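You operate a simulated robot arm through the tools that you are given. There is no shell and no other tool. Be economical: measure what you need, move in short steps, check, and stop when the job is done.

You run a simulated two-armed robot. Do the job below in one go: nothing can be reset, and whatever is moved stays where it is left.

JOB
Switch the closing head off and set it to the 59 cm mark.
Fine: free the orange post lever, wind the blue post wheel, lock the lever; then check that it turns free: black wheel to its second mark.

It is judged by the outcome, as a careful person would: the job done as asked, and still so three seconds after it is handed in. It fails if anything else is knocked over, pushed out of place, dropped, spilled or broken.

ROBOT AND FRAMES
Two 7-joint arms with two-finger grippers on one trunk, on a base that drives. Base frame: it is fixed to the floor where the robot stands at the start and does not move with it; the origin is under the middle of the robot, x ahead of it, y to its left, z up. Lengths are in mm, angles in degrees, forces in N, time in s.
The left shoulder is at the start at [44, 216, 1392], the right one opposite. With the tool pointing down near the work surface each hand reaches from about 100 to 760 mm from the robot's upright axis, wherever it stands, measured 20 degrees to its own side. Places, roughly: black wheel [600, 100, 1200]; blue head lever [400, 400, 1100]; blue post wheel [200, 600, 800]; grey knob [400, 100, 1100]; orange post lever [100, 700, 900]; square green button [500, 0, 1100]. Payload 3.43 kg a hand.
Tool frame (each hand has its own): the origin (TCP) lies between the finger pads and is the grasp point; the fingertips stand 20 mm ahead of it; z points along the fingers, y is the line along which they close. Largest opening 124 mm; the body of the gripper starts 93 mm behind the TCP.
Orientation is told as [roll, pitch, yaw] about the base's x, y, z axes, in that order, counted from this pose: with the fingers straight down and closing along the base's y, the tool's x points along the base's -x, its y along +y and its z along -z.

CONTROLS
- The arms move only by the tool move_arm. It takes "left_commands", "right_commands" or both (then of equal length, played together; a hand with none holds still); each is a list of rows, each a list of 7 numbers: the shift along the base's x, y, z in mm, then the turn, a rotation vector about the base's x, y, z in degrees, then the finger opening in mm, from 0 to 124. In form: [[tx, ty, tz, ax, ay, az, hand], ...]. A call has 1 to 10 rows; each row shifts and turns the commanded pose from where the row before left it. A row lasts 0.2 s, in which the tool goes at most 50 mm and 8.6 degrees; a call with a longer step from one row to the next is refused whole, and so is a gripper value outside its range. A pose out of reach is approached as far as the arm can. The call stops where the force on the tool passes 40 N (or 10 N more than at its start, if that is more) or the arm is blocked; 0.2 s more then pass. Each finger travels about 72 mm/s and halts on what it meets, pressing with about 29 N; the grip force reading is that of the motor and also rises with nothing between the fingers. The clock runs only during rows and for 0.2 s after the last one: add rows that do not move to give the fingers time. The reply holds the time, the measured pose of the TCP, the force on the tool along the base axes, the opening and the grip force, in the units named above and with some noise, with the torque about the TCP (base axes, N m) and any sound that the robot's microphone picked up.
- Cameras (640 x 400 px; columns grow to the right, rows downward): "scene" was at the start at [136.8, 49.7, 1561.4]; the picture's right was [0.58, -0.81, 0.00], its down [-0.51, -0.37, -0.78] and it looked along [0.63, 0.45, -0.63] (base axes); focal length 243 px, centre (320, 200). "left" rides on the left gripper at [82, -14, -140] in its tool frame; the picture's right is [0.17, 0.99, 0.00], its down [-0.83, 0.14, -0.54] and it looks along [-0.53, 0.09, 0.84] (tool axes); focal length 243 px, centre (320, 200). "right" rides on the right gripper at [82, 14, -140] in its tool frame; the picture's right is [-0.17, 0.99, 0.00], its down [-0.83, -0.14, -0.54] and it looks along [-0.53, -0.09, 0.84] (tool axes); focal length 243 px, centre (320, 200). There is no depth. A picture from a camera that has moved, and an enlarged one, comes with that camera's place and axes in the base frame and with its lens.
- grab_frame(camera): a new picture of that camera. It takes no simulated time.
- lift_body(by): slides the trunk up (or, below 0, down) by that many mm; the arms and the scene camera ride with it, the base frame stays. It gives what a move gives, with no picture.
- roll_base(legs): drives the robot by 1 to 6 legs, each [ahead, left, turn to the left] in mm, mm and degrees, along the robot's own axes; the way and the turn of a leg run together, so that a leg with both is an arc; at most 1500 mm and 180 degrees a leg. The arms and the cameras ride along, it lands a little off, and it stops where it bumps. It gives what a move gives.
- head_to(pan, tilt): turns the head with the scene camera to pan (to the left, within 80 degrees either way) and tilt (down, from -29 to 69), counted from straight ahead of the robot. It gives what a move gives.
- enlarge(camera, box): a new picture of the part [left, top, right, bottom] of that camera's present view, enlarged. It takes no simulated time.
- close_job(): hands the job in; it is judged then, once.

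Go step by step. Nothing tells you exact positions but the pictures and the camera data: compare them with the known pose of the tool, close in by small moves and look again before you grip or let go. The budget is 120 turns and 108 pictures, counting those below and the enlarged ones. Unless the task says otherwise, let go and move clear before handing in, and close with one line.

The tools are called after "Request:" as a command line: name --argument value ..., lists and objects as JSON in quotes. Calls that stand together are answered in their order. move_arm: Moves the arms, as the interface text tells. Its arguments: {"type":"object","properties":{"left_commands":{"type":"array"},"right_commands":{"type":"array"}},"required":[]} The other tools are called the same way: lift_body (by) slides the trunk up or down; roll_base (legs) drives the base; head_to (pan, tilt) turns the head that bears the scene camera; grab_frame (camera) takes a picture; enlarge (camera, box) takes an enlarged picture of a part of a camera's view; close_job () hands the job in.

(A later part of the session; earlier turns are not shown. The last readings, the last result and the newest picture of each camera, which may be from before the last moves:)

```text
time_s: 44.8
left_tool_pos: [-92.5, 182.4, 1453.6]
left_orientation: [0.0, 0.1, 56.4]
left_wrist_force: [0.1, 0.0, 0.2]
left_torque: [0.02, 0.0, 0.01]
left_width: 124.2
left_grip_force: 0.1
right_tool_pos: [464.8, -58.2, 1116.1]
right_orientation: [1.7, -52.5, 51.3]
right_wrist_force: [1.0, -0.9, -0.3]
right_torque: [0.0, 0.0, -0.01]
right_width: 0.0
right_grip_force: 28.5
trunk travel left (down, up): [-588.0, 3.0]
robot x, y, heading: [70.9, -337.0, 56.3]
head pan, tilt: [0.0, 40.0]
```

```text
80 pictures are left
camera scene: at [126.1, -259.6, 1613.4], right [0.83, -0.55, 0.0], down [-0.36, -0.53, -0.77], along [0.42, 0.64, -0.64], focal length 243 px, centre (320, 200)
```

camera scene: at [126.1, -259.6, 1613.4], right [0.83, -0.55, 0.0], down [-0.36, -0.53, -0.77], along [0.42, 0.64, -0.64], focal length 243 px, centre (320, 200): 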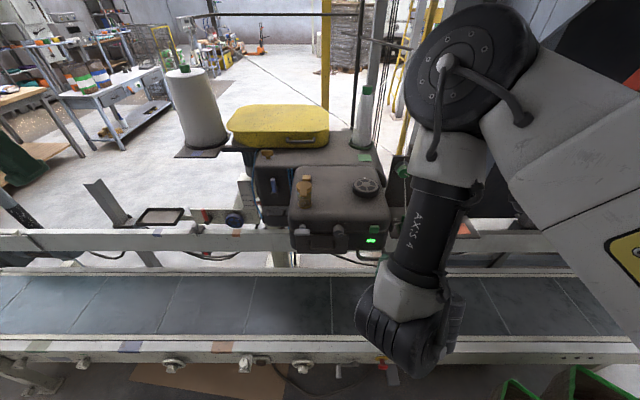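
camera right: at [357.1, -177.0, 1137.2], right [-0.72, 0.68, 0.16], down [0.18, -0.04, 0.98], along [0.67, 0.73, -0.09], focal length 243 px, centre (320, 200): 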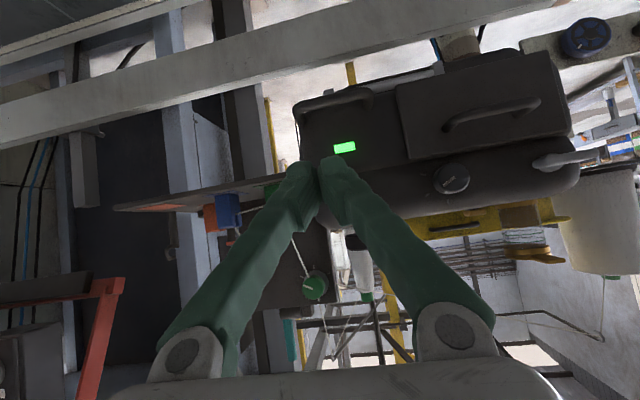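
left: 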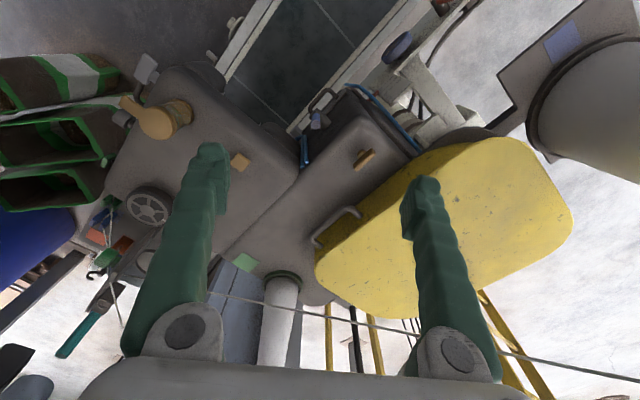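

Lamp is at about [517,55,1054], the button just above at [530,44,1105]; my fingertip is at [475,-46,1104]. I advance toward the button.

Request:
move_arm --right_commands '[[8.3, 12.5, -2, 0, 0, 0, 0], [8.3, 12.5, -2, 0, 0, 0, 0], [8.3, 12.5, -2, 0, 0, 0, 0], [8.3, 12.5, -2, 0, 0, 0, 0], [0, 0, 0, 0, 0, 0, 0]]'

Request:
enlarge --camera "scene" --box '[280, 150, 440, 270]'

Request:
enlarge --camera "right" --box '[240, 80, 440, 240]'

```text
time_s: 46.0
left_tool_pos: [-90.9, 182.0, 1453.6]
left_orientation: [0.0, 0.1, 56.5]
left_wrist_force: [0.3, 0.0, -0.2]
left_torque: [0.01, -0.02, 0.01]
left_width: 124.0
left_grip_force: 0.0
right_tool_pos: [481.2, -4.0, 1107.4]
right_orientation: [0.7, -53.1, 54.7]
right_wrist_force: [0.4, -0.8, -0.3]
right_torque: [-0.02, 0.02, -0.01]
right_width: 0.0
right_grip_force: 28.7
trunk travel left (down, up): [-588.0, 3.0]
robot x, y, heading: [76.0, -340.6, 56.4]
head pan, tilt: [0.0, 40.0]
```

```text
3.33 times, centred on (360, 210) of scene
camera zoom: at [125.8, -259.4, 1613.3], right [0.83, -0.55, 0.0], down [-0.36, -0.54, -0.77], along [0.42, 0.64, -0.64], focal length 809 px, centre (187, 167)
```

zoom: 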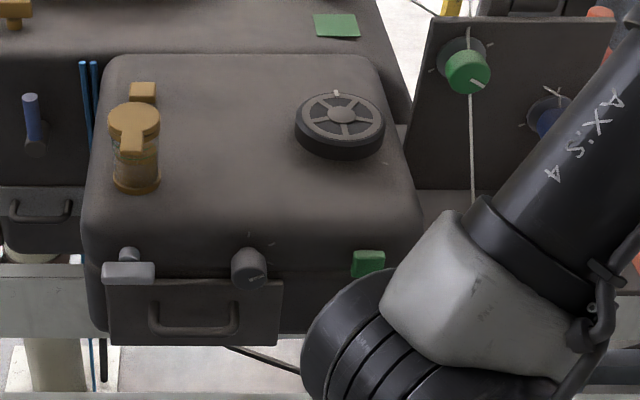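

```text
2.50 times, centred on (340, 160) of right
camera zoom: at [378.5, -128.4, 1125.5], right [-0.75, 0.64, 0.14], down [0.16, -0.03, 0.99], along [0.64, 0.77, -0.08], focal length 606 px, centre (270, 300)
```

zoom: 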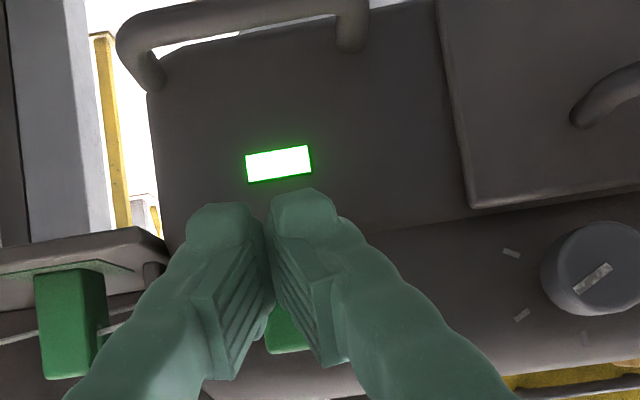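

The button sits at about [506,46,1119]; I raise the fingers 14 mm and then push in.

Request:
move_arm --right_commands '[[-3, 2, 14, 0, 0, 0, 0], [4.4, 6.7, 0, 0, 0, 0, 0], [4.4, 6.7, 0, 0, 0, 0, 0], [4.4, 6.7, 0, 0, 0, 0, 0], [0, 0, 0, 0, 0, 0, 0]]'

Request:
enlarge --camera "right" --box '[240, 80, 440, 240]'

```text
time_s: 47.2
left_tool_pos: [-91.4, 181.7, 1454.6]
left_orientation: [0.0, 0.1, 56.4]
left_wrist_force: [0.9, 0.6, -0.2]
left_torque: [-0.01, -0.01, -0.01]
left_width: 124.3
left_grip_force: 0.0
right_tool_pos: [491.5, 17.5, 1121.0]
right_orientation: [0.6, -53.0, 54.7]
right_wrist_force: [0.0, 0.1, 0.4]
right_torque: [0.02, -0.01, -0.01]
right_width: 0.0
right_grip_force: 29.1
trunk travel left (down, up): [-588.0, 3.0]
robot x, y, heading: [70.6, -338.1, 56.4]
head pan, tilt: [0.0, 40.0]
```

```text
2.50 times, centred on (340, 160) of right
camera zoom: at [389.2, -106.8, 1138.9], right [-0.75, 0.64, 0.14], down [0.16, -0.03, 0.99], along [0.64, 0.77, -0.08], focal length 606 px, centre (270, 300)
```

zoom: 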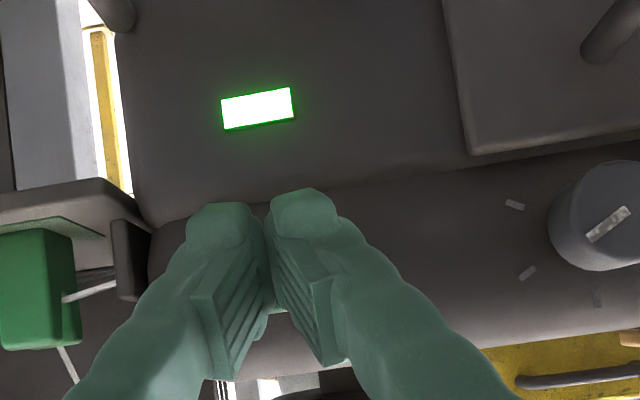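

Request:
move_arm --right_commands '[[2.2, 3.3, 0, 0, 0, 0, 0], [2.2, 3.3, 0, 0, 0, 0, 0], [2.2, 3.3, 0, 0, 0, 0, 0], [2.2, 3.3, 0, 0, 0, 0, 0], [2.2, 3.3, 0, 0, 0, 0, 0]]'

Request:
enlarge --camera "right" --box '[240, 80, 440, 240]'

```text
time_s: 48.4
left_tool_pos: [-91.9, 179.1, 1455.1]
left_orientation: [0.0, 0.0, 56.4]
left_wrist_force: [-0.3, 0.3, -0.7]
left_torque: [0.04, 0.01, 0.03]
left_width: 124.0
left_grip_force: 0.0
right_tool_pos: [500.8, 30.2, 1121.0]
right_orientation: [0.6, -52.9, 54.8]
right_wrist_force: [-6.2, -13.8, -0.6]
right_torque: [-0.02, -0.02, 0.02]
right_width: 6.0
right_grip_force: 34.4
trunk travel left (down, up): [-588.0, 3.0]
robot x, y, heading: [74.0, -336.8, 56.5]
head pan, tilt: [0.0, 40.0]
heard: click
```

```text
2.50 times, centred on (340, 160) of right
camera zoom: at [398.8, -94.0, 1139.6], right [-0.75, 0.64, 0.14], down [0.16, -0.02, 0.99], along [0.64, 0.77, -0.08], focal length 606 px, centre (270, 300)
```

zoom: 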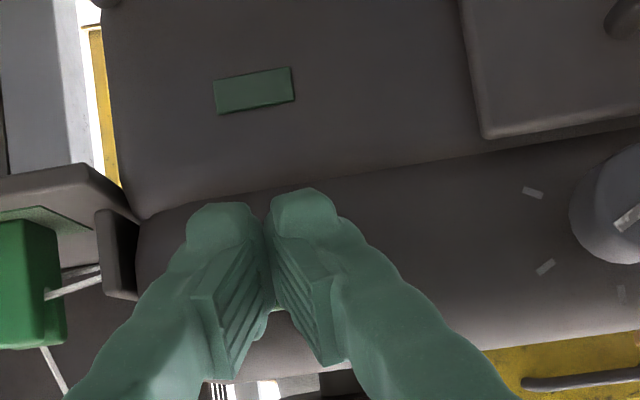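

Click heard and the lamp is out: the head is off. I retreat the hand, raise it, and check the lamp stays off.

Request:
move_arm --right_commands '[[-16, -25, 0, 0, 0, 0, 0], [-16, -25, 0, 0, 0, 0, 0], [-16, -25, 0, 0, 0, 0, 0], [-8, -12, 30, -6.5, 4.4, 0, 0], [0, 0, 40, -6.5, 4.4, 0, 0], [0, 0, 40, -6.5, 4.4, 0, 0], [0, 0, 40, -6.5, 4.4, 0, 0], [0, 0, 40, -6.5, 4.4, 0, 0], [0, 0, 40, -6.5, 4.4, 0, 0], [0, 0, 40, 0, 0, 0, 0]]'

Request:
grab_frame --camera "scene"

```text
time_s: 50.6
left_tool_pos: [-89.5, 179.6, 1458.0]
left_orientation: [0.1, -0.2, 56.4]
left_wrist_force: [0.7, -1.2, 2.1]
left_torque: [0.09, 0.0, 0.0]
left_width: 123.8
left_grip_force: 0.0
right_tool_pos: [447.8, -55.0, 1393.9]
right_orientation: [-0.1, -6.1, 55.1]
right_wrist_force: [0.2, -0.5, -0.4]
right_torque: [0.09, 0.07, 0.04]
right_width: 0.0
right_grip_force: 35.0
trunk travel left (down, up): [-588.0, 3.0]
robot x, y, heading: [70.6, -335.2, 56.2]
head pan, tilt: [0.0, 40.0]
```

```text
75 pictures are left
camera scene: at [127.6, -263.2, 1613.9], right [0.83, -0.55, 0.0], down [-0.36, -0.53, -0.77], along [0.42, 0.64, -0.64], focal length 243 px, centre (320, 200)
```

scene: 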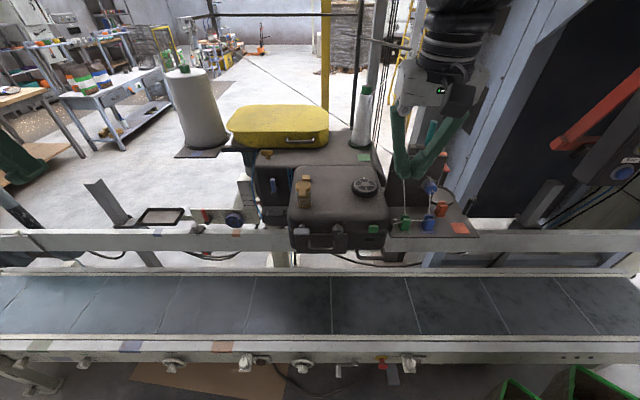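

Lamp is out. Now I drive to the post: left 300, then ahead 180.

Request:
roll_base --legs '[[0, 300, 0], [180, 0, 0]]'

Request:
grab_frame --camera "scene"

```text
time_s: 56.6
left_tool_pos: [-248.4, 494.3, 1456.4]
left_orientation: [0.0, -0.3, 56.8]
left_wrist_force: [0.1, -0.1, 0.1]
left_torque: [0.06, -0.04, 0.03]
left_width: 123.8
left_grip_force: 0.1
right_tool_pos: [290.6, 266.6, 1393.5]
right_orientation: [-0.2, -6.2, 55.6]
right_wrist_force: [-0.1, -0.4, -0.3]
right_torque: [0.0, 0.0, 0.02]
right_width: 0.0
right_grip_force: 34.3
trunk travel left (down, up): [-588.0, 3.0]
robot x, y, heading: [-84.2, -18.0, 56.9]
head pan, tilt: [0.0, 40.0]
```

```text
74 pictures are left
camera scene: at [-29.6, 54.8, 1613.8], right [0.84, -0.55, 0.0], down [-0.35, -0.54, -0.77], along [0.42, 0.64, -0.64], focal length 243 px, centre (320, 200)
```

scene: 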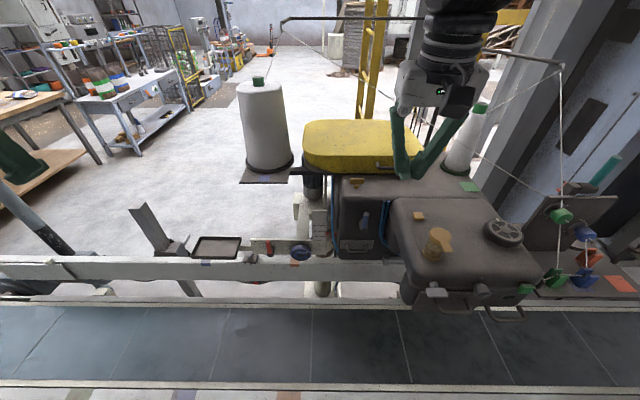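

Before lowering the trunk 150 mm I raise the right hand by the same, so that it stays above the head.

Request:
move_arm --right_commands '[[-5, -8, 40, 0, 0, 0, 0], [-5, -8, 40, 0, 0, 0, 0], [-5, -8, 40, 0, 0, 0, 0], [-5, -8, 40, 0, 0, 0, 0], [0, 0, 0, 0, 0, 0, 0]]'

Request:
lift_body --by -150

Request:
enlarge --camera "scene" --box '[220, 170, 360, 280]'

```text
time_s: 57.8
left_tool_pos: [-246.7, 497.0, 1455.4]
left_orientation: [0.0, 0.0, 56.9]
left_wrist_force: [-0.1, -0.9, -0.1]
left_torque: [0.01, 0.03, -0.01]
left_width: 124.1
left_grip_force: 0.1
right_tool_pos: [211.0, 259.9, 1470.1]
right_orientation: [-0.1, -5.9, 55.3]
right_wrist_force: [0.3, 0.0, 0.5]
right_torque: [-0.01, -0.02, 0.04]
right_width: 0.2
right_grip_force: 34.3
right hand out of reach, approached as far as the arm can: row 1, 2, 3, 4
trunk travel left (down, up): [-588.0, 3.0]
robot x, y, heading: [-78.6, -21.4, 56.9]
head pan, tilt: [0.0, 40.0]
```

```text
time_s: 59.5
left_tool_pos: [-247.3, 499.0, 1305.3]
left_orientation: [-0.1, 0.0, 56.8]
left_wrist_force: [0.1, 0.6, -0.6]
left_torque: [-0.05, 0.02, -0.01]
left_width: 124.2
left_grip_force: 0.1
right_tool_pos: [239.4, 307.3, 1172.7]
right_orientation: [-0.5, 14.1, 55.3]
right_wrist_force: [0.8, -1.0, -0.3]
right_torque: [0.01, 0.0, 0.03]
right_width: 0.2
right_grip_force: 34.4
trunk travel left (down, up): [-438.0, 153.0]
robot x, y, heading: [-77.1, -19.7, 56.7]
head pan, tilt: [0.0, 40.0]
```

```text
3.64 times, centred on (290, 225) of scene
camera zoom: at [34.3, 152.3, 1443.8], right [0.84, -0.55, 0.0], down [-0.35, -0.54, -0.77], along [0.42, 0.64, -0.64], focal length 883 px, centre (429, 109)
```

zoom: 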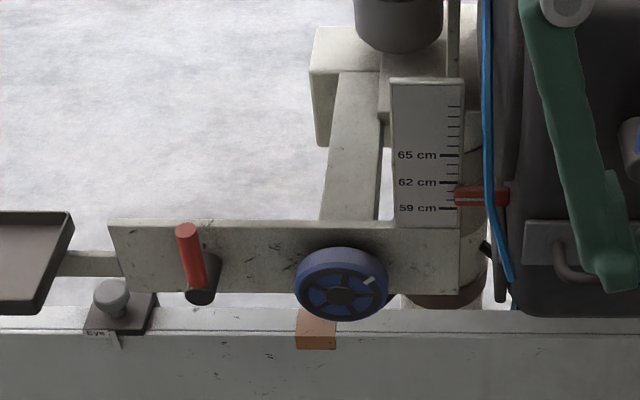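

The trunk lowering put the right hand at z 1172 beside the motor, not touching. I now bring the left hand, pitched so its camera looks level at the post.

Request:
move_arm --left_commands '[[20, -5, -40, 5, -3.3, 0, 124], [20, -5, -40, 5, -3.3, 0, 124], [20, -5, -40, 5, -3.3, 0, 124], [30, -6, -35, 5, -3.3, 0, 124], [30, -6, -35, 5, -3.3, 0, 124], [30, -6, -35, 5, -3.3, 0, 124], [35, -6, -35, 5, -3.3, 0, 124], [35, -6, -35, 5, -3.3, 0, 124], [35, -6, -35, 5, -3.3, 0, 124], [35, -6, -35, 3, -2, 0, 124]]'

Request:
move_arm --left_commands '[[35, -4, -5, 0, 0, 0, 124], [30, -4, 0, 0, 0, 0, 124], [0, 0, 0, 0, 0, 0, 124]]'

Request:
grab_frame --camera "left"

```text
time_s: 61.7
left_tool_pos: [5.4, 622.0, 997.2]
left_orientation: [0.0, -54.5, 56.2]
left_wrist_force: [0.1, 0.1, -0.1]
left_torque: [-0.01, 0.01, 0.02]
left_width: 124.0
left_grip_force: 0.1
left hand out of reach, approached as far as the arm can: row 3, 4, 5, 6, 7, 8, 9, 10
right_tool_pos: [241.1, 309.2, 1170.8]
right_orientation: [-0.6, 14.4, 55.3]
right_wrist_force: [-0.4, 1.2, -0.1]
right_torque: [-0.02, 0.03, -0.02]
right_width: 0.2
right_grip_force: 34.5
trunk travel left (down, up): [-438.0, 153.0]
robot x, y, heading: [-82.1, -23.2, 56.8]
head pan, tilt: [0.0, 40.0]
```

```text
time_s: 62.5
left_tool_pos: [65.3, 632.3, 981.1]
left_orientation: [0.2, -54.5, 56.1]
left_wrist_force: [0.3, -0.6, -0.3]
left_torque: [0.02, 0.03, 0.01]
left_width: 124.1
left_grip_force: 0.1
left hand out of reach, approached as far as the arm can: row 1, 2
right_tool_pos: [239.6, 307.8, 1172.2]
right_orientation: [-0.5, 14.0, 55.4]
right_wrist_force: [0.2, -0.9, 0.6]
right_torque: [0.01, -0.03, -0.01]
right_width: 0.2
right_grip_force: 34.4
trunk travel left (down, up): [-438.0, 153.0]
robot x, y, heading: [-83.6, -21.1, 56.8]
head pan, tilt: [0.0, 40.0]
```

```text
72 pictures are left
camera left: at [-14.0, 491.0, 996.1], right [-0.87, 0.47, -0.13], down [-0.09, 0.11, 0.99], along [0.48, 0.88, -0.06], focal length 243 px, centre (320, 200)
```

left: 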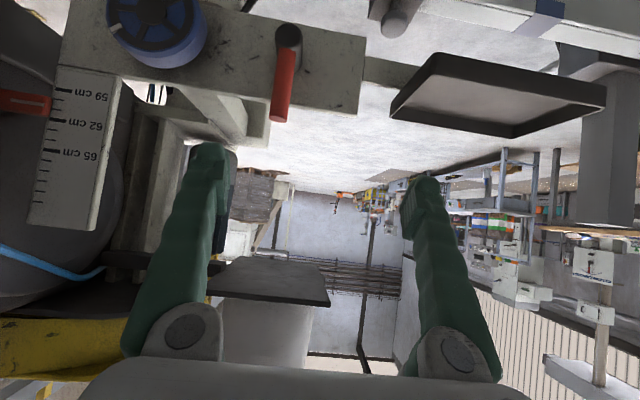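

I can see the scale and lever upside-down from here; enlarging the scale and the lever.

Request:
enlarge --camera "left" --box '[0, 60, 140, 180]'

Request:
enlarge --camera "left" --box '[90, 0, 370, 150]'

```text
3.33 times, centred on (70, 120) of left
camera zoom: at [-14.0, 491.0, 996.1], right [-0.87, 0.47, -0.13], down [-0.09, 0.11, 0.99], along [0.48, 0.88, -0.06], focal length 809 px, centre (1153, 467)
```

zoom: 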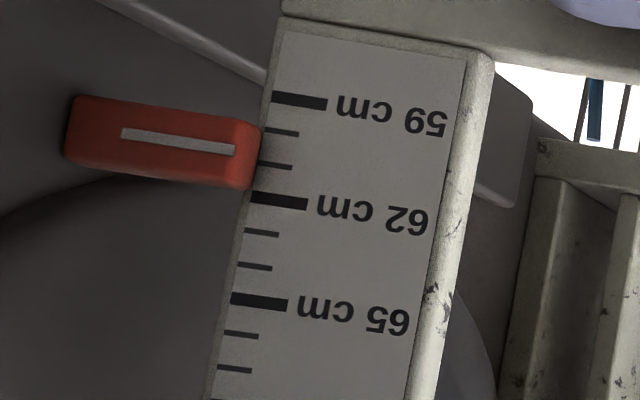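

```text
2.29 times, centred on (230, 75) of left
camera zoom: at [-14.0, 491.0, 996.1], right [-0.87, 0.47, -0.13], down [-0.09, 0.11, 0.99], along [0.48, 0.88, -0.06], focal length 555 px, centre (526, 486)
```

zoom: 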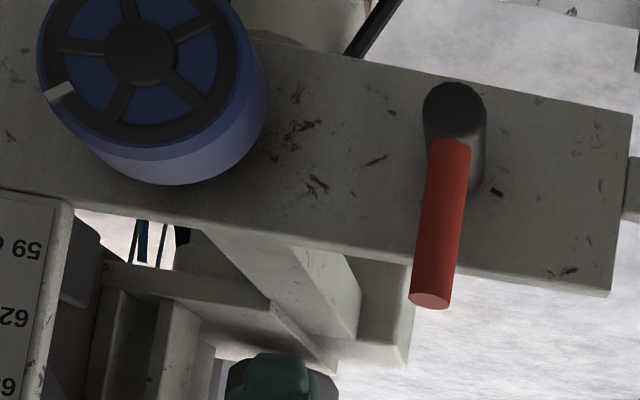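

Pointer reads ~60.7; lever stands upright: pivot ≈[132,658,840], tip ≈[132,660,914]; wheel hub ≈[233,591,840]. I close the left fingers and go to the right side of the lever, to push it over to the left.

Request:
move_arm --left_commands '[[18, -12, 0, 0, 0, 0, 80], [18, -12, 0, 0, 0, 0, 30], [18, -12, 0, 0, 0, 0, 0], [0, 0, -28, 0, 0, 0, 0], [0, 0, -28, 0, 0, 0, 0], [0, 0, -28, 0, 0, 0, 0], [0, 0, 0, 0, 0, 0, 0], [0, 0, 0, 0, 0, 0, 0]]'

Request:
grab_frame --camera "left"

Request:
enlarge --camera "scene" --box '[200, 150, 360, 280]'

```text
time_s: 64.3
left_tool_pos: [102.7, 622.5, 890.0]
left_orientation: [0.1, -54.4, 56.1]
left_wrist_force: [-0.2, 0.4, -0.7]
left_torque: [-0.04, 0.0, 0.0]
left_width: 0.0
left_grip_force: 29.2
left hand out of reach, approached as far as the arm can: row 1, 2, 3
right_tool_pos: [239.9, 308.6, 1171.5]
right_orientation: [-0.6, 14.2, 55.3]
right_wrist_force: [-0.2, -0.3, -0.2]
right_torque: [0.01, -0.02, -0.01]
right_width: 0.0
right_grip_force: 33.9
trunk travel left (down, up): [-438.0, 153.0]
robot x, y, heading: [-79.4, -16.6, 56.8]
head pan, tilt: [0.0, 40.0]
```

```text
69 pictures are left
camera left: at [25.3, 479.8, 905.1], right [-0.87, 0.47, -0.13], down [-0.09, 0.11, 0.99], along [0.48, 0.88, -0.06], focal length 243 px, centre (320, 200)
```

left: 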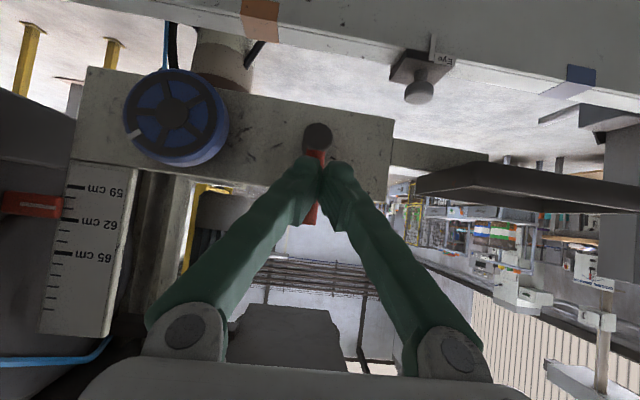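

```text
3.08 times, centred on (280, 215) of scene
camera zoom: at [34.4, 152.6, 1443.7], right [0.84, -0.55, 0.0], down [-0.35, -0.54, -0.77], along [0.42, 0.64, -0.64], focal length 747 px, centre (443, 154)
```

zoom: 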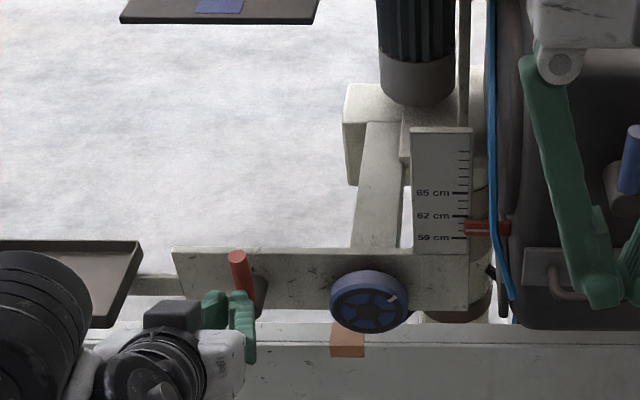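

The fingers line up in front of the lever. I open them, advance to straddle the rod, then grip it.

Request:
move_arm --left_commands '[[0, 0, 5, 0, 0, 0, 60], [0, 0, 0, 0, 0, 0, 60], [7, 9, 0, 0, 0, 0, 60], [7, 9, 0, 0, 0, 0, 60], [7, 9, 0, 0, 0, 0, 60], [7, 9, 0, 0, 0, 0, 60], [0, 0, 0, 0, 0, 0, 60]]'

Request:
grab_frame --camera "left"

```text
time_s: 65.9
left_tool_pos: [128.3, 662.8, 896.2]
left_orientation: [0.1, -54.4, 56.2]
left_wrist_force: [-1.0, -0.4, 0.1]
left_torque: [0.01, -0.01, 0.03]
left_width: 60.1
left_grip_force: 0.0
left hand out of reach, approached as far as the arm can: row 4, 6
right_tool_pos: [239.3, 307.4, 1171.2]
right_orientation: [-0.5, 14.2, 55.2]
right_wrist_force: [0.9, 0.3, -0.6]
right_torque: [0.03, 0.0, 0.01]
right_width: 0.3
right_grip_force: 34.6
trunk travel left (down, up): [-438.0, 153.0]
robot x, y, heading: [-77.0, -20.1, 57.2]
head pan, tilt: [0.0, 40.0]
```

```text
67 pictures are left
camera left: at [50.2, 519.0, 911.4], right [-0.87, 0.47, -0.13], down [-0.09, 0.11, 0.99], along [0.48, 0.88, -0.06], focal length 243 px, centre (320, 200)
```

left: 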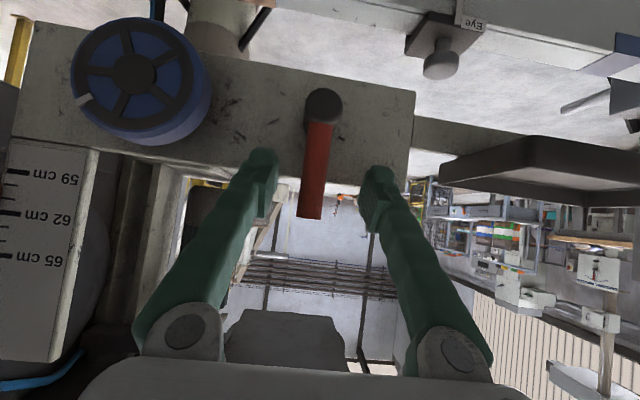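

Rod is centred between the fingers. I close.

Request:
move_arm --left_commands '[[0, 0, 0, 0, 0, 0, 8], [0, 0, 0, 0, 0, 0, 8], [0, 0, 0, 0, 0, 0, 8], [0, 0, 0, 0, 0, 0, 8]]'

Request:
enlarge --camera "left" --box '[220, 40, 440, 240]'

```text
time_s: 66.9
left_tool_pos: [128.8, 661.7, 896.8]
left_orientation: [0.1, -54.3, 56.1]
left_wrist_force: [3.9, 0.3, 0.7]
left_torque: [-0.08, -0.17, -0.02]
left_width: 16.1
left_grip_force: 44.9
right_tool_pos: [241.0, 307.7, 1170.3]
right_orientation: [-0.5, 14.2, 55.3]
right_wrist_force: [-0.3, -0.2, 0.9]
right_torque: [0.0, 0.02, -0.03]
right_width: 0.0
right_grip_force: 34.5
trunk travel left (down, up): [-438.0, 153.0]
robot x, y, heading: [-80.2, -17.0, 56.5]
head pan, tilt: [0.0, 40.0]
```

```text
2.00 times, centred on (330, 140) of left
camera zoom: at [50.8, 518.9, 911.5], right [-0.87, 0.47, -0.13], down [-0.09, 0.11, 0.99], along [0.48, 0.88, -0.06], focal length 485 px, centre (300, 320)
```

zoom: 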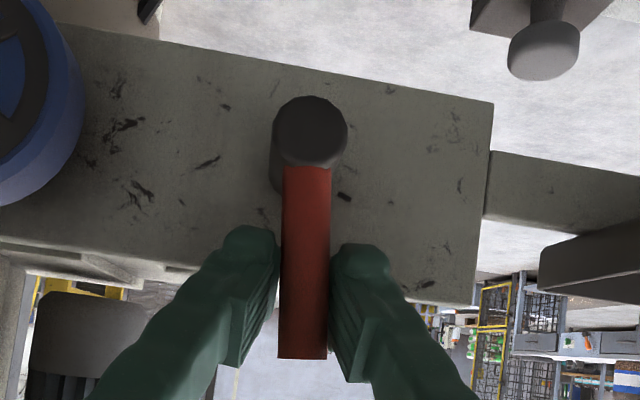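

Gripped. I test turning it to the left by 24°.

Request:
move_arm --left_commands '[[-6.5, 4.3, -0.5, -4.4, -6.7, 0, 8], [-6.3, 4.2, -1.6, -4.4, -6.7, 0, 8], [-6.1, 4.0, -2.7, -4.4, -6.7, 0, 8]]'

Request:
grab_frame --camera "left"

```text
time_s: 67.7
left_tool_pos: [110.6, 673.6, 890.2]
left_orientation: [-37.5, -48.0, 86.0]
left_wrist_force: [16.6, 7.0, -6.4]
left_torque: [-0.2, -0.23, -0.09]
left_width: 15.8
left_grip_force: 45.6
right_tool_pos: [241.0, 309.2, 1170.2]
right_orientation: [-0.5, 14.3, 55.3]
right_wrist_force: [-0.5, 0.0, 0.6]
right_torque: [-0.01, 0.0, 0.01]
right_width: 0.0
right_grip_force: 34.5
trunk travel left (down, up): [-438.0, 153.0]
robot x, y, heading: [-81.7, -20.9, 57.0]
head pan, tilt: [0.0, 40.0]
```

```text
65 pictures are left
camera left: at [27.2, 534.8, 909.9], right [-0.76, 0.39, -0.52], down [-0.42, 0.33, 0.85], along [0.5, 0.86, -0.09], focal length 243 px, centre (320, 200)
```

left: 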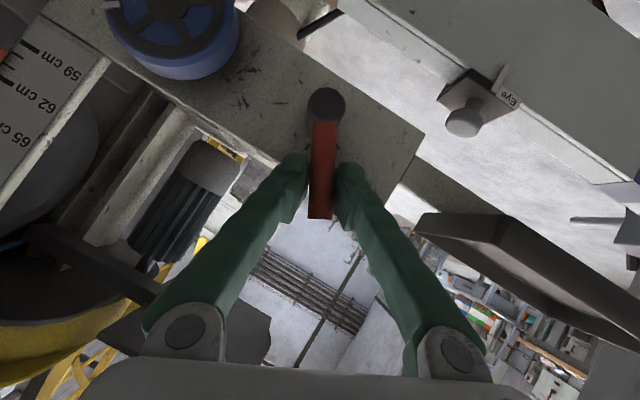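

The lever turns with moderate friction. I carry on along the arc until a stop is felt.

Request:
move_arm --left_commands '[[-5.7, 3.8, -3.7, -4.4, -6.7, 0, 8], [-5.2, 3.5, -4.6, -4.4, -6.7, 0, 8], [-4.7, 3.1, -5.4, -4.4, -6.7, 0, 8], [-4.0, 2.7, -6.2, -4.4, -6.7, 0, 8]]'

Request:
grab_frame --camera "left"

```text
time_s: 68.7
left_tool_pos: [92.7, 685.4, 871.6]
left_orientation: [-68.5, -27.1, 105.6]
left_wrist_force: [18.4, -0.3, -9.6]
left_torque: [0.19, -0.16, 0.3]
left_width: 15.6
left_grip_force: 44.7
right_tool_pos: [242.0, 308.8, 1169.8]
right_orientation: [-0.5, 14.3, 55.3]
right_wrist_force: [0.4, -0.4, 0.2]
right_torque: [0.01, 0.03, 0.02]
right_width: 0.0
right_grip_force: 34.9
trunk travel left (down, up): [-438.0, 153.0]
robot x, y, heading: [-77.3, -20.8, 57.2]
head pan, tilt: [0.0, 40.0]
```

```text
64 pictures are left
camera left: at [-0.8, 553.0, 891.3], right [-0.42, 0.16, -0.89], down [-0.72, 0.53, 0.44], along [0.55, 0.83, -0.11], focal length 243 px, centre (320, 200)
```

left: 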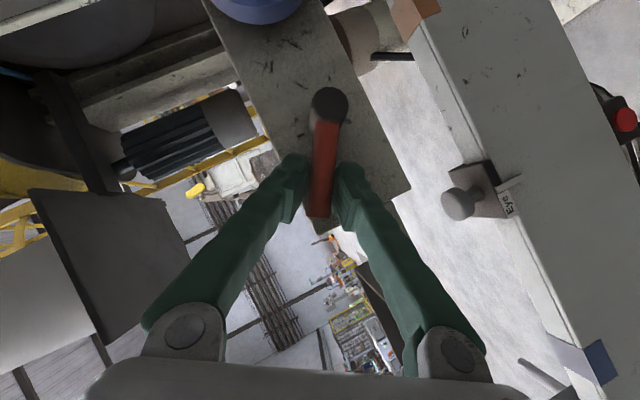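

Request:
move_arm --left_commands '[[-3.2, 2.2, -6.8, -4.4, -6.7, 0, 8], [-2.5, 1.7, -7.2, -4.4, -6.7, 0, 8], [-1.5, 1.0, -7.6, -4.4, -6.7, 0, 8], [-0.7, 0.5, -7.7, -4.4, -6.7, 0, 8]]'

Request:
grab_frame --camera "left"

```text
time_s: 69.7
left_tool_pos: [64.6, 680.6, 945.5]
left_orientation: [-88.8, -1.7, 111.1]
left_wrist_force: [0.9, 0.7, -0.2]
left_torque: [-0.02, 0.0, 0.0]
left_width: 7.8
left_grip_force: 0.1
left hand out of reach, approached as far as the arm can: row 1, 2, 3, 4
right_tool_pos: [241.1, 309.1, 1171.5]
right_orientation: [-0.5, 14.3, 55.3]
right_wrist_force: [-0.1, 1.0, -0.9]
right_torque: [0.0, 0.03, 0.0]
right_width: 0.0
right_grip_force: 34.1
trunk travel left (down, up): [-438.0, 153.0]
robot x, y, heading: [-79.2, -22.5, 56.6]
head pan, tilt: [0.0, 40.0]
```

```text
63 pictures are left
camera left: at [-35.2, 554.5, 959.3], right [0.03, -0.13, -0.99], down [-0.81, 0.58, -0.1], along [0.59, 0.8, -0.09], focal length 243 px, centre (320, 200)
```

left: 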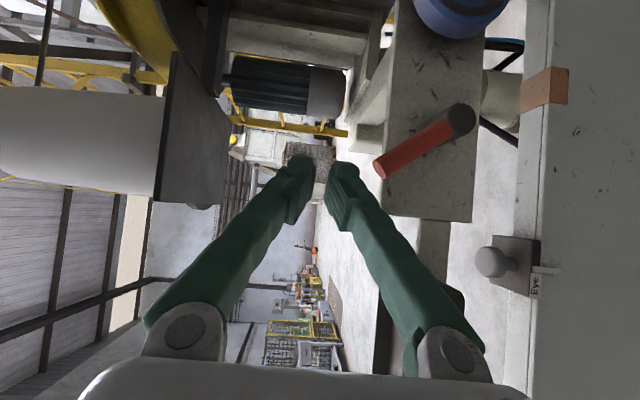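

The hand slipped off as it hit its wrist limit; the lever is at ~30°. I back off, roll the hand back, and will push it further from its right side.

Request:
move_arm --left_commands '[[-8, -12, 5, 4.4, 6.7, 0, 0], [-8, -12, 0, 4.4, 6.7, 0, 0], [-8, -12, 0, 4.4, 6.7, 0, 0], [8.3, -5.5, 0, 4.4, 6.7, 0, 0], [8.3, -5.5, -5, 4.4, 6.7, 0, 0], [8.3, -5.5, -10, 4.4, 6.7, 0, 0], [8.3, -5.5, -10, 4.4, 6.7, 0, 0], [8.3, -5.5, -10, 4.4, 6.7, 0, 0], [8.3, -5.5, -10, 4.4, 6.7, 0, 0], [8.3, -5.5, -10, 4.4, 6.7, 0, 0]]'

Request:
grab_frame --camera "left"

```text
time_s: 71.9
left_tool_pos: [99.5, 606.7, 893.9]
left_orientation: [-13.1, -53.6, 67.2]
left_wrist_force: [-0.1, -0.7, -0.4]
left_torque: [-0.03, 0.0, 0.01]
left_width: 0.0
left_grip_force: 28.6
right_tool_pos: [240.5, 308.5, 1169.4]
right_orientation: [-0.5, 14.2, 55.4]
right_wrist_force: [-0.1, -0.1, 0.3]
right_torque: [0.0, 0.02, 0.0]
right_width: 0.0
right_grip_force: 34.6
trunk travel left (down, up): [-438.0, 153.0]
robot x, y, heading: [-77.3, -21.4, 56.6]
head pan, tilt: [0.0, 40.0]
```

```text
62 pictures are left
camera left: at [19.5, 465.2, 909.6], right [-0.85, 0.45, -0.27], down [-0.2, 0.19, 0.96], along [0.48, 0.87, -0.07], focal length 243 px, centre (320, 200)
```

left: 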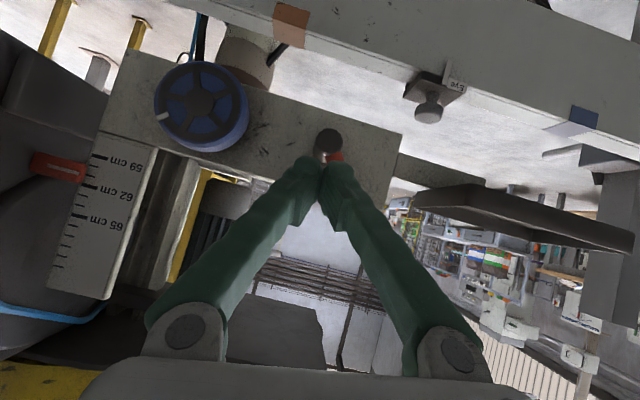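

Request:
move_arm --left_commands '[[7, -4.5, 0, 0, 0, 0, 0], [8.5, 12.9, 0, 0, 0, 0, 0], [8.5, 12.9, 0, 0, 0, 0, 0], [8.5, 12.9, 0, 0, 0, 0, 0], [8.5, 12.9, 0, 0, 0, 0, 0], [0, 0, 0, 0, 0, 0, 0]]'

Request:
grab_frame --camera "left"

```text
time_s: 73.3
left_tool_pos: [139.8, 654.3, 893.7]
left_orientation: [-13.2, -53.7, 67.2]
left_wrist_force: [0.1, 0.8, 0.4]
left_torque: [0.01, 0.01, 0.01]
left_width: 0.0
left_grip_force: 29.3
right_tool_pos: [240.1, 307.7, 1171.3]
right_orientation: [-0.6, 14.2, 55.3]
right_wrist_force: [-0.4, -0.8, 0.2]
right_torque: [0.0, 0.0, 0.02]
right_width: 0.2
right_grip_force: 34.6
trunk travel left (down, up): [-438.0, 153.0]
robot x, y, heading: [-78.4, -25.1, 56.7]
head pan, tilt: [0.0, 40.0]
```

```text
61 pictures are left
camera left: at [60.0, 512.0, 910.8], right [-0.85, 0.45, -0.27], down [-0.2, 0.19, 0.96], along [0.48, 0.87, -0.07], focal length 243 px, centre (320, 200)
```

left: 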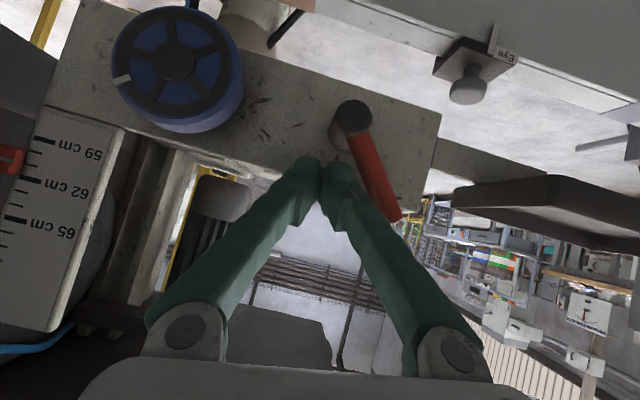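

The closed fingers are right of the rod. I sweep along the arc to push it on to the left.

Request:
move_arm --left_commands '[[-7.5, 5, 0.7, 0, 0, 0, 0], [-7.9, 5.3, -0.8, 0, 0, 0, 0], [-7.7, 5.1, -2.5, 0, 0, 0, 0], [-7.2, 4.8, -4, 0, 0, 0, 0], [-6.5, 4.3, -5.5, 0, 0, 0, 0], [-5.6, 3.7, -6.7, 0, 0, 0, 0]]'

Request:
grab_frame --camera "left"

```text
time_s: 74.7
left_tool_pos: [104.6, 676.4, 882.7]
left_orientation: [-14.1, -54.2, 67.6]
left_wrist_force: [15.9, -16.5, 29.1]
left_torque: [-0.16, -0.22, 0.09]
left_width: 0.1
left_grip_force: 28.5
right_tool_pos: [242.6, 302.4, 1173.3]
right_orientation: [-0.5, 14.0, 55.3]
right_wrist_force: [0.3, -0.1, -0.2]
right_torque: [0.02, 0.02, 0.02]
right_width: 0.0
right_grip_force: 34.9
trunk travel left (down, up): [-438.0, 153.0]
robot x, y, heading: [-80.8, -19.3, 56.6]
head pan, tilt: [0.0, 40.0]
```

```text
60 pictures are left
camera left: at [24.0, 535.6, 898.2], right [-0.85, 0.45, -0.28], down [-0.21, 0.18, 0.96], along [0.49, 0.87, -0.06], focal length 243 px, centre (320, 200)
```

left: 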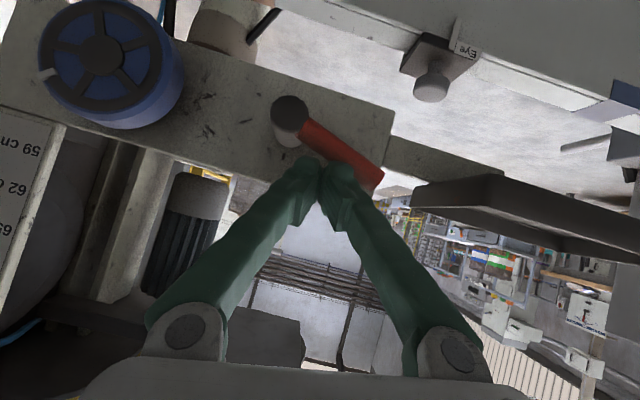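

The lever reached a stop at ~62° (force 37 N, no more motion), taken as free. I ease off, back away, and go to the blue wheel with the hand turned nearly horizontal.

Request:
move_arm --left_commands '[[5, -3.3, 6, 0, 0, 0, 0], [-8.3, -12.5, 2, 0, 0, 0, 0], [-8.3, -12.5, 0, 0, 0, 0, 0], [-8.3, -12.5, 0, 0, 0, 0, 0], [-8.3, -12.5, 0, 0, 0, 0, 0], [-6, -9, 0, 2.2, 3.3, 0, 0], [25, -16.4, -8, 2.2, 3.3, 0, 30], [25, -16.4, -8, 2.2, 3.3, 0, 60], [25, -16.4, -8, 2.2, 3.3, 0, 90], [25, -16.4, -8, 0, 0, 0, 115]]'

Request:
move_arm --left_commands '[[18, -11, -8, 6.6, -4.4, 0, 115], [0, 0, 0, 6.6, -4.4, 0, 115], [0, 0, 0, 6.6, -4.4, 0, 115], [0, 0, 0, 6.6, -4.4, 0, 115], [0, 0, 0, 0, 0, 0, 115]]'

Request:
grab_frame --camera "left"

```text
time_s: 76.9
left_tool_pos: [38.4, 614.4, 896.7]
left_orientation: [13.6, -53.7, 45.3]
left_wrist_force: [0.6, 0.8, 0.2]
left_torque: [0.01, 0.01, 0.03]
left_width: 114.9
left_grip_force: 0.0
left hand out of reach, approached as far as the arm can: row 8, 9, 10
right_tool_pos: [240.1, 308.0, 1171.6]
right_orientation: [-0.5, 14.2, 55.3]
right_wrist_force: [-0.2, 0.3, -0.6]
right_torque: [0.01, 0.03, 0.01]
right_width: 0.2
right_grip_force: 34.6
trunk travel left (down, up): [-438.0, 153.0]
robot x, y, heading: [-80.5, -23.8, 56.7]
head pan, tilt: [0.0, 40.0]
```

```text
time_s: 78.1
left_tool_pos: [43.3, 645.7, 992.7]
left_orientation: [45.9, -79.8, 15.8]
left_wrist_force: [-0.2, -0.4, 0.6]
left_torque: [0.0, 0.0, 0.0]
left_width: 114.9
left_grip_force: 0.1
left hand out of reach, approached as far as the arm can: row 1, 2, 3, 4
right_tool_pos: [240.7, 306.9, 1172.4]
right_orientation: [-0.5, 14.2, 55.4]
right_wrist_force: [0.1, 0.3, -0.7]
right_torque: [0.0, 0.01, -0.01]
right_width: 0.0
right_grip_force: 34.2
trunk travel left (down, up): [-438.0, 153.0]
robot x, y, heading: [-80.2, -19.9, 56.8]
head pan, tilt: [0.0, 40.0]
```

```text
59 pictures are left
camera left: at [-25.1, 511.8, 928.7], right [-0.89, 0.46, -0.04], down [-0.23, -0.37, 0.9], along [0.4, 0.81, 0.43], focal length 243 px, centre (320, 200)
```

left: 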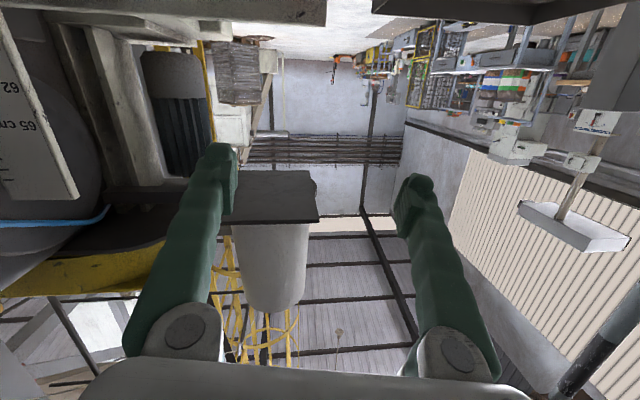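

The left arm is too folded here. I raise the right hand, then shift the robot back 60 and right 120 so the wheel lies straight ahead of the left shoulder.

Request:
move_arm --right_commands '[[0, 0, 40, 0, 0, 0, 0], [0, 0, 40, 0, 0, 0, 0], [0, 0, 40, 0, 0, 0, 0], [0, 0, 40, 0, 0, 0, 0]]'

Request:
roll_base --legs '[[-60, 0, 0], [0, -120, 0]]'

Request:
grab_frame --camera "scene"

```text
time_s: 79.1
left_tool_pos: [41.7, 645.1, 993.8]
left_orientation: [45.7, -79.8, 15.9]
left_wrist_force: [0.9, -0.5, 0.7]
left_torque: [0.02, -0.01, 0.0]
left_width: 115.1
left_grip_force: 0.0
right_tool_pos: [172.9, 267.6, 1262.1]
right_orientation: [-0.5, 14.2, 55.2]
right_wrist_force: [0.2, 0.6, 0.3]
right_torque: [0.01, -0.01, 0.0]
right_width: 0.0
right_grip_force: 34.7
right hand out of reach, approached as far as the arm can: row 1, 2, 3, 4
trunk travel left (down, up): [-438.0, 153.0]
robot x, y, heading: [-77.2, -19.6, 56.8]
head pan, tilt: [0.0, 40.0]
```

```text
time_s: 82.0
left_tool_pos: [106.7, 530.9, 993.3]
left_orientation: [45.6, -79.8, 16.1]
left_wrist_force: [-0.5, -0.6, 1.1]
left_torque: [-0.01, 0.0, -0.01]
left_width: 114.7
left_grip_force: 0.1
right_tool_pos: [239.6, 153.9, 1261.6]
right_orientation: [-0.5, 14.2, 55.4]
right_wrist_force: [-0.8, -0.6, 0.0]
right_torque: [0.0, -0.01, -0.01]
right_width: 0.0
right_grip_force: 34.3
trunk travel left (down, up): [-438.0, 153.0]
robot x, y, heading: [-12.9, -134.7, 56.8]
head pan, tilt: [0.0, 40.0]
```

```text
58 pictures are left
camera scene: at [100.4, 38.2, 1443.7], right [0.84, -0.55, 0.0], down [-0.35, -0.54, -0.77], along [0.42, 0.64, -0.64], focal length 243 px, centre (320, 200)
```

scene: 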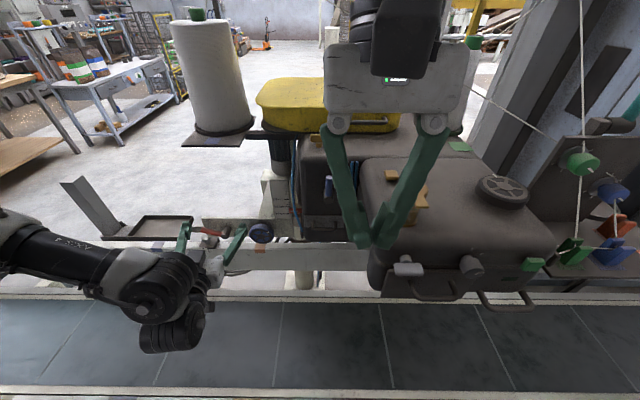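

Clear placement now. I move the left hand (nearly horizontal) in front of the wheel.

Request:
move_arm --left_commands '[[16, -1, -31, 0, 0, -1.1, 115], [16, -1, -31, 0, 0, -1.1, 115], [16, -1, -31, 0, 0, -1.1, 115], [16, -1, -31, 0, 0, -1.1, 115], [16, -1, -29, 0, 0, -1.1, 115], [0, 0, 0, 0, 0, 0, 115]]'

Request:
grab_frame --camera "left"

```text
time_s: 83.4
left_tool_pos: [109.7, 490.8, 999.5]
left_orientation: [45.9, -79.6, 10.8]
left_wrist_force: [-0.3, 0.3, 0.1]
left_torque: [0.02, 0.02, 0.01]
left_width: 115.1
left_grip_force: 0.1
left hand out of reach, approached as far as the arm can: row 1, 2, 3, 4, 5
right_tool_pos: [240.0, 153.4, 1261.6]
right_orientation: [-0.5, 14.2, 55.3]
right_wrist_force: [-0.3, 1.2, -0.4]
right_torque: [0.0, 0.04, 0.02]
right_width: 0.1
right_grip_force: 34.7
trunk travel left (down, up): [-438.0, 153.0]
robot x, y, heading: [-14.5, -138.8, 57.1]
head pan, tilt: [0.0, 40.0]
```

```text
57 pictures are left
camera left: at [29.9, 364.7, 934.3], right [-0.84, 0.54, -0.03], down [-0.26, -0.34, 0.9], along [0.48, 0.77, 0.43], focal length 243 px, centre (320, 200)
```

left: 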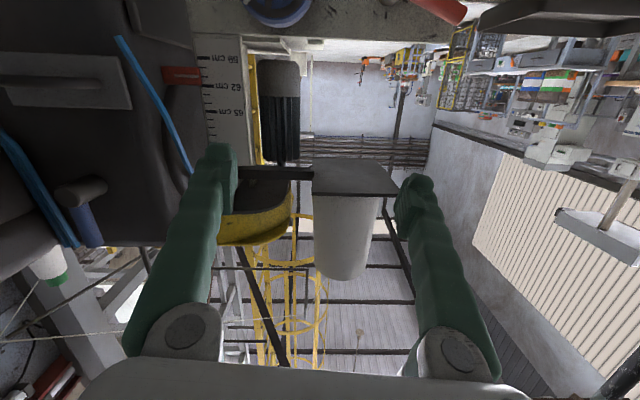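

Horizontal pointing hits a wrist limit; I pitch back to ~55° and approach.

Request:
move_arm --left_commands '[[0, 0, 0, -6.2, 4.1, 0, 115], [0, 0, 0, -6.2, 4.1, 0, 115], [0, 0, 0, -6.2, 4.1, 0, 115], [0, 0, 0, -6.2, 4.1, 0, 115], [8, 0, -32, 0, 0, 0, 115], [8, 0, -32, 0, 0, 0, 115], [8, 0, -32, 0, 0, 0, 115], [8, 0, -32, 0, 0, 0, 115], [0, 0, 0, 0, 0, 0, 115]]'

Request:
grab_frame --camera "left"

```text
time_s: 85.4
left_tool_pos: [132.6, 480.4, 954.0]
left_orientation: [13.2, -62.6, 40.5]
left_wrist_force: [-0.8, -0.4, 0.4]
left_torque: [0.0, 0.0, -0.04]
left_width: 115.1
left_grip_force: 0.0
left hand out of reach, approached as far as the arm can: row 3, 4, 6, 7, 8
right_tool_pos: [239.3, 152.5, 1261.5]
right_orientation: [-0.5, 14.1, 55.3]
right_wrist_force: [-0.1, -0.8, 0.5]
right_torque: [-0.03, -0.02, 0.0]
right_width: 0.1
right_grip_force: 33.9
trunk travel left (down, up): [-438.0, 153.0]
robot x, y, heading: [-13.9, -135.7, 56.8]
head pan, tilt: [0.0, 40.0]
```

```text
56 pictures are left
camera left: at [43.4, 344.0, 942.3], right [-0.83, 0.55, -0.04], down [-0.09, -0.06, 0.99], along [0.54, 0.83, 0.1], focal length 243 px, centre (320, 200)
```

left: 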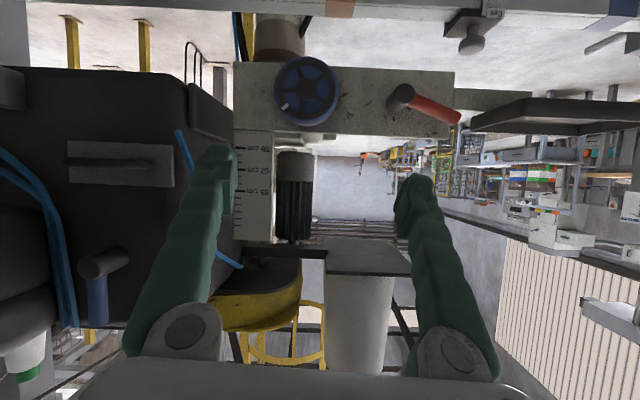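

Request:
move_arm --left_commands '[[12.5, 10.9, -20, -1.6, 1.1, 0, 115], [12.5, 10.9, -20, -1.6, 1.1, 0, 115], [12.5, 10.9, -20, -1.6, 1.1, 0, 115], [12.5, 10.9, -20, 0, 0, 0, 115], [12.5, 10.9, -20, 0, 0, 0, 115], [0, 0, -10, 0, 0, 0, 115], [0, 0, 0, 0, 0, 0, 115]]'

Request:
grab_frame --camera "left"

```text
time_s: 87.0
left_tool_pos: [173.1, 541.7, 863.4]
left_orientation: [10.3, -56.9, 42.8]
left_wrist_force: [0.9, -0.3, -0.4]
left_torque: [-0.02, 0.05, -0.01]
left_width: 114.9
left_grip_force: 0.1
left hand out of reach, approached as far as the arm can: row 4, 5, 6
right_tool_pos: [240.4, 152.3, 1261.2]
right_orientation: [-0.5, 14.2, 55.3]
right_wrist_force: [0.4, -0.6, 1.0]
right_torque: [0.03, -0.03, -0.02]
right_width: 0.2
right_grip_force: 34.6
trunk travel left (down, up): [-438.0, 153.0]
robot x, y, heading: [-16.3, -136.2, 56.8]
head pan, tilt: [0.0, 40.0]
```

```text
55 pictures are left
camera left: at [84.1, 405.8, 868.6], right [-0.83, 0.55, -0.04], down [-0.04, 0.02, 1.0], along [0.55, 0.84, 0.0], focal length 243 px, centre (320, 200)
```

left: 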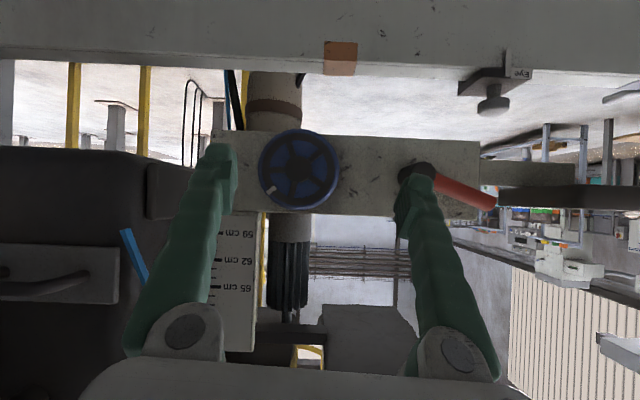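

Camera is level and square: hub at l≈134, z≈840. I align the hand and advance with the fingers around the wheel.

Request:
move_arm --left_commands '[[17, -11, -22, 0, 0, 0, 98], [8.8, 13.3, 0, 0, 0, 0, 98], [8.8, 13.3, 0, 0, 0, 0, 98], [8.8, 13.3, 0, 0, 0, 0, 98], [0, 0, 0, 0, 0, 0, 98]]'

Request:
grab_frame --camera "left"

```text
time_s: 88.2
left_tool_pos: [192.0, 583.6, 869.3]
left_orientation: [10.2, -56.9, 42.8]
left_wrist_force: [0.3, -0.4, 0.3]
left_torque: [-0.02, 0.0, -0.03]
left_width: 98.2
left_grip_force: 0.2
left hand out of reach, approached as far as the arm can: row 1, 3, 4
right_tool_pos: [240.2, 153.4, 1262.4]
right_orientation: [-0.5, 14.1, 55.4]
right_wrist_force: [-0.8, -0.2, 0.7]
right_torque: [-0.01, 0.04, 0.02]
right_width: 0.0
right_grip_force: 34.7
trunk travel left (down, up): [-438.0, 153.0]
robot x, y, heading: [-9.4, -134.5, 56.8]
head pan, tilt: [0.0, 40.0]
```

```text
54 pictures are left
camera left: at [102.4, 448.6, 874.6], right [-0.83, 0.55, -0.04], down [-0.04, 0.02, 1.0], along [0.55, 0.84, 0.0], focal length 243 px, centre (320, 200)
```

left: 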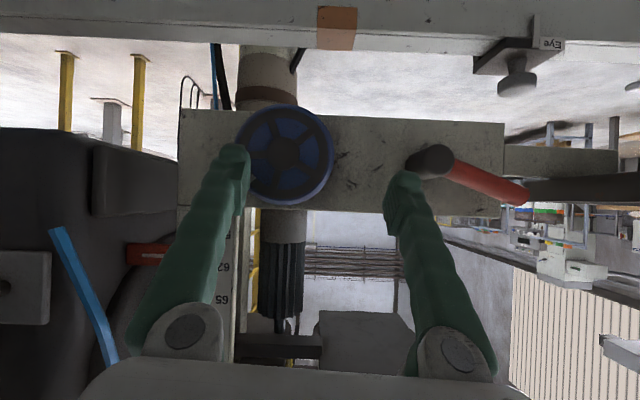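

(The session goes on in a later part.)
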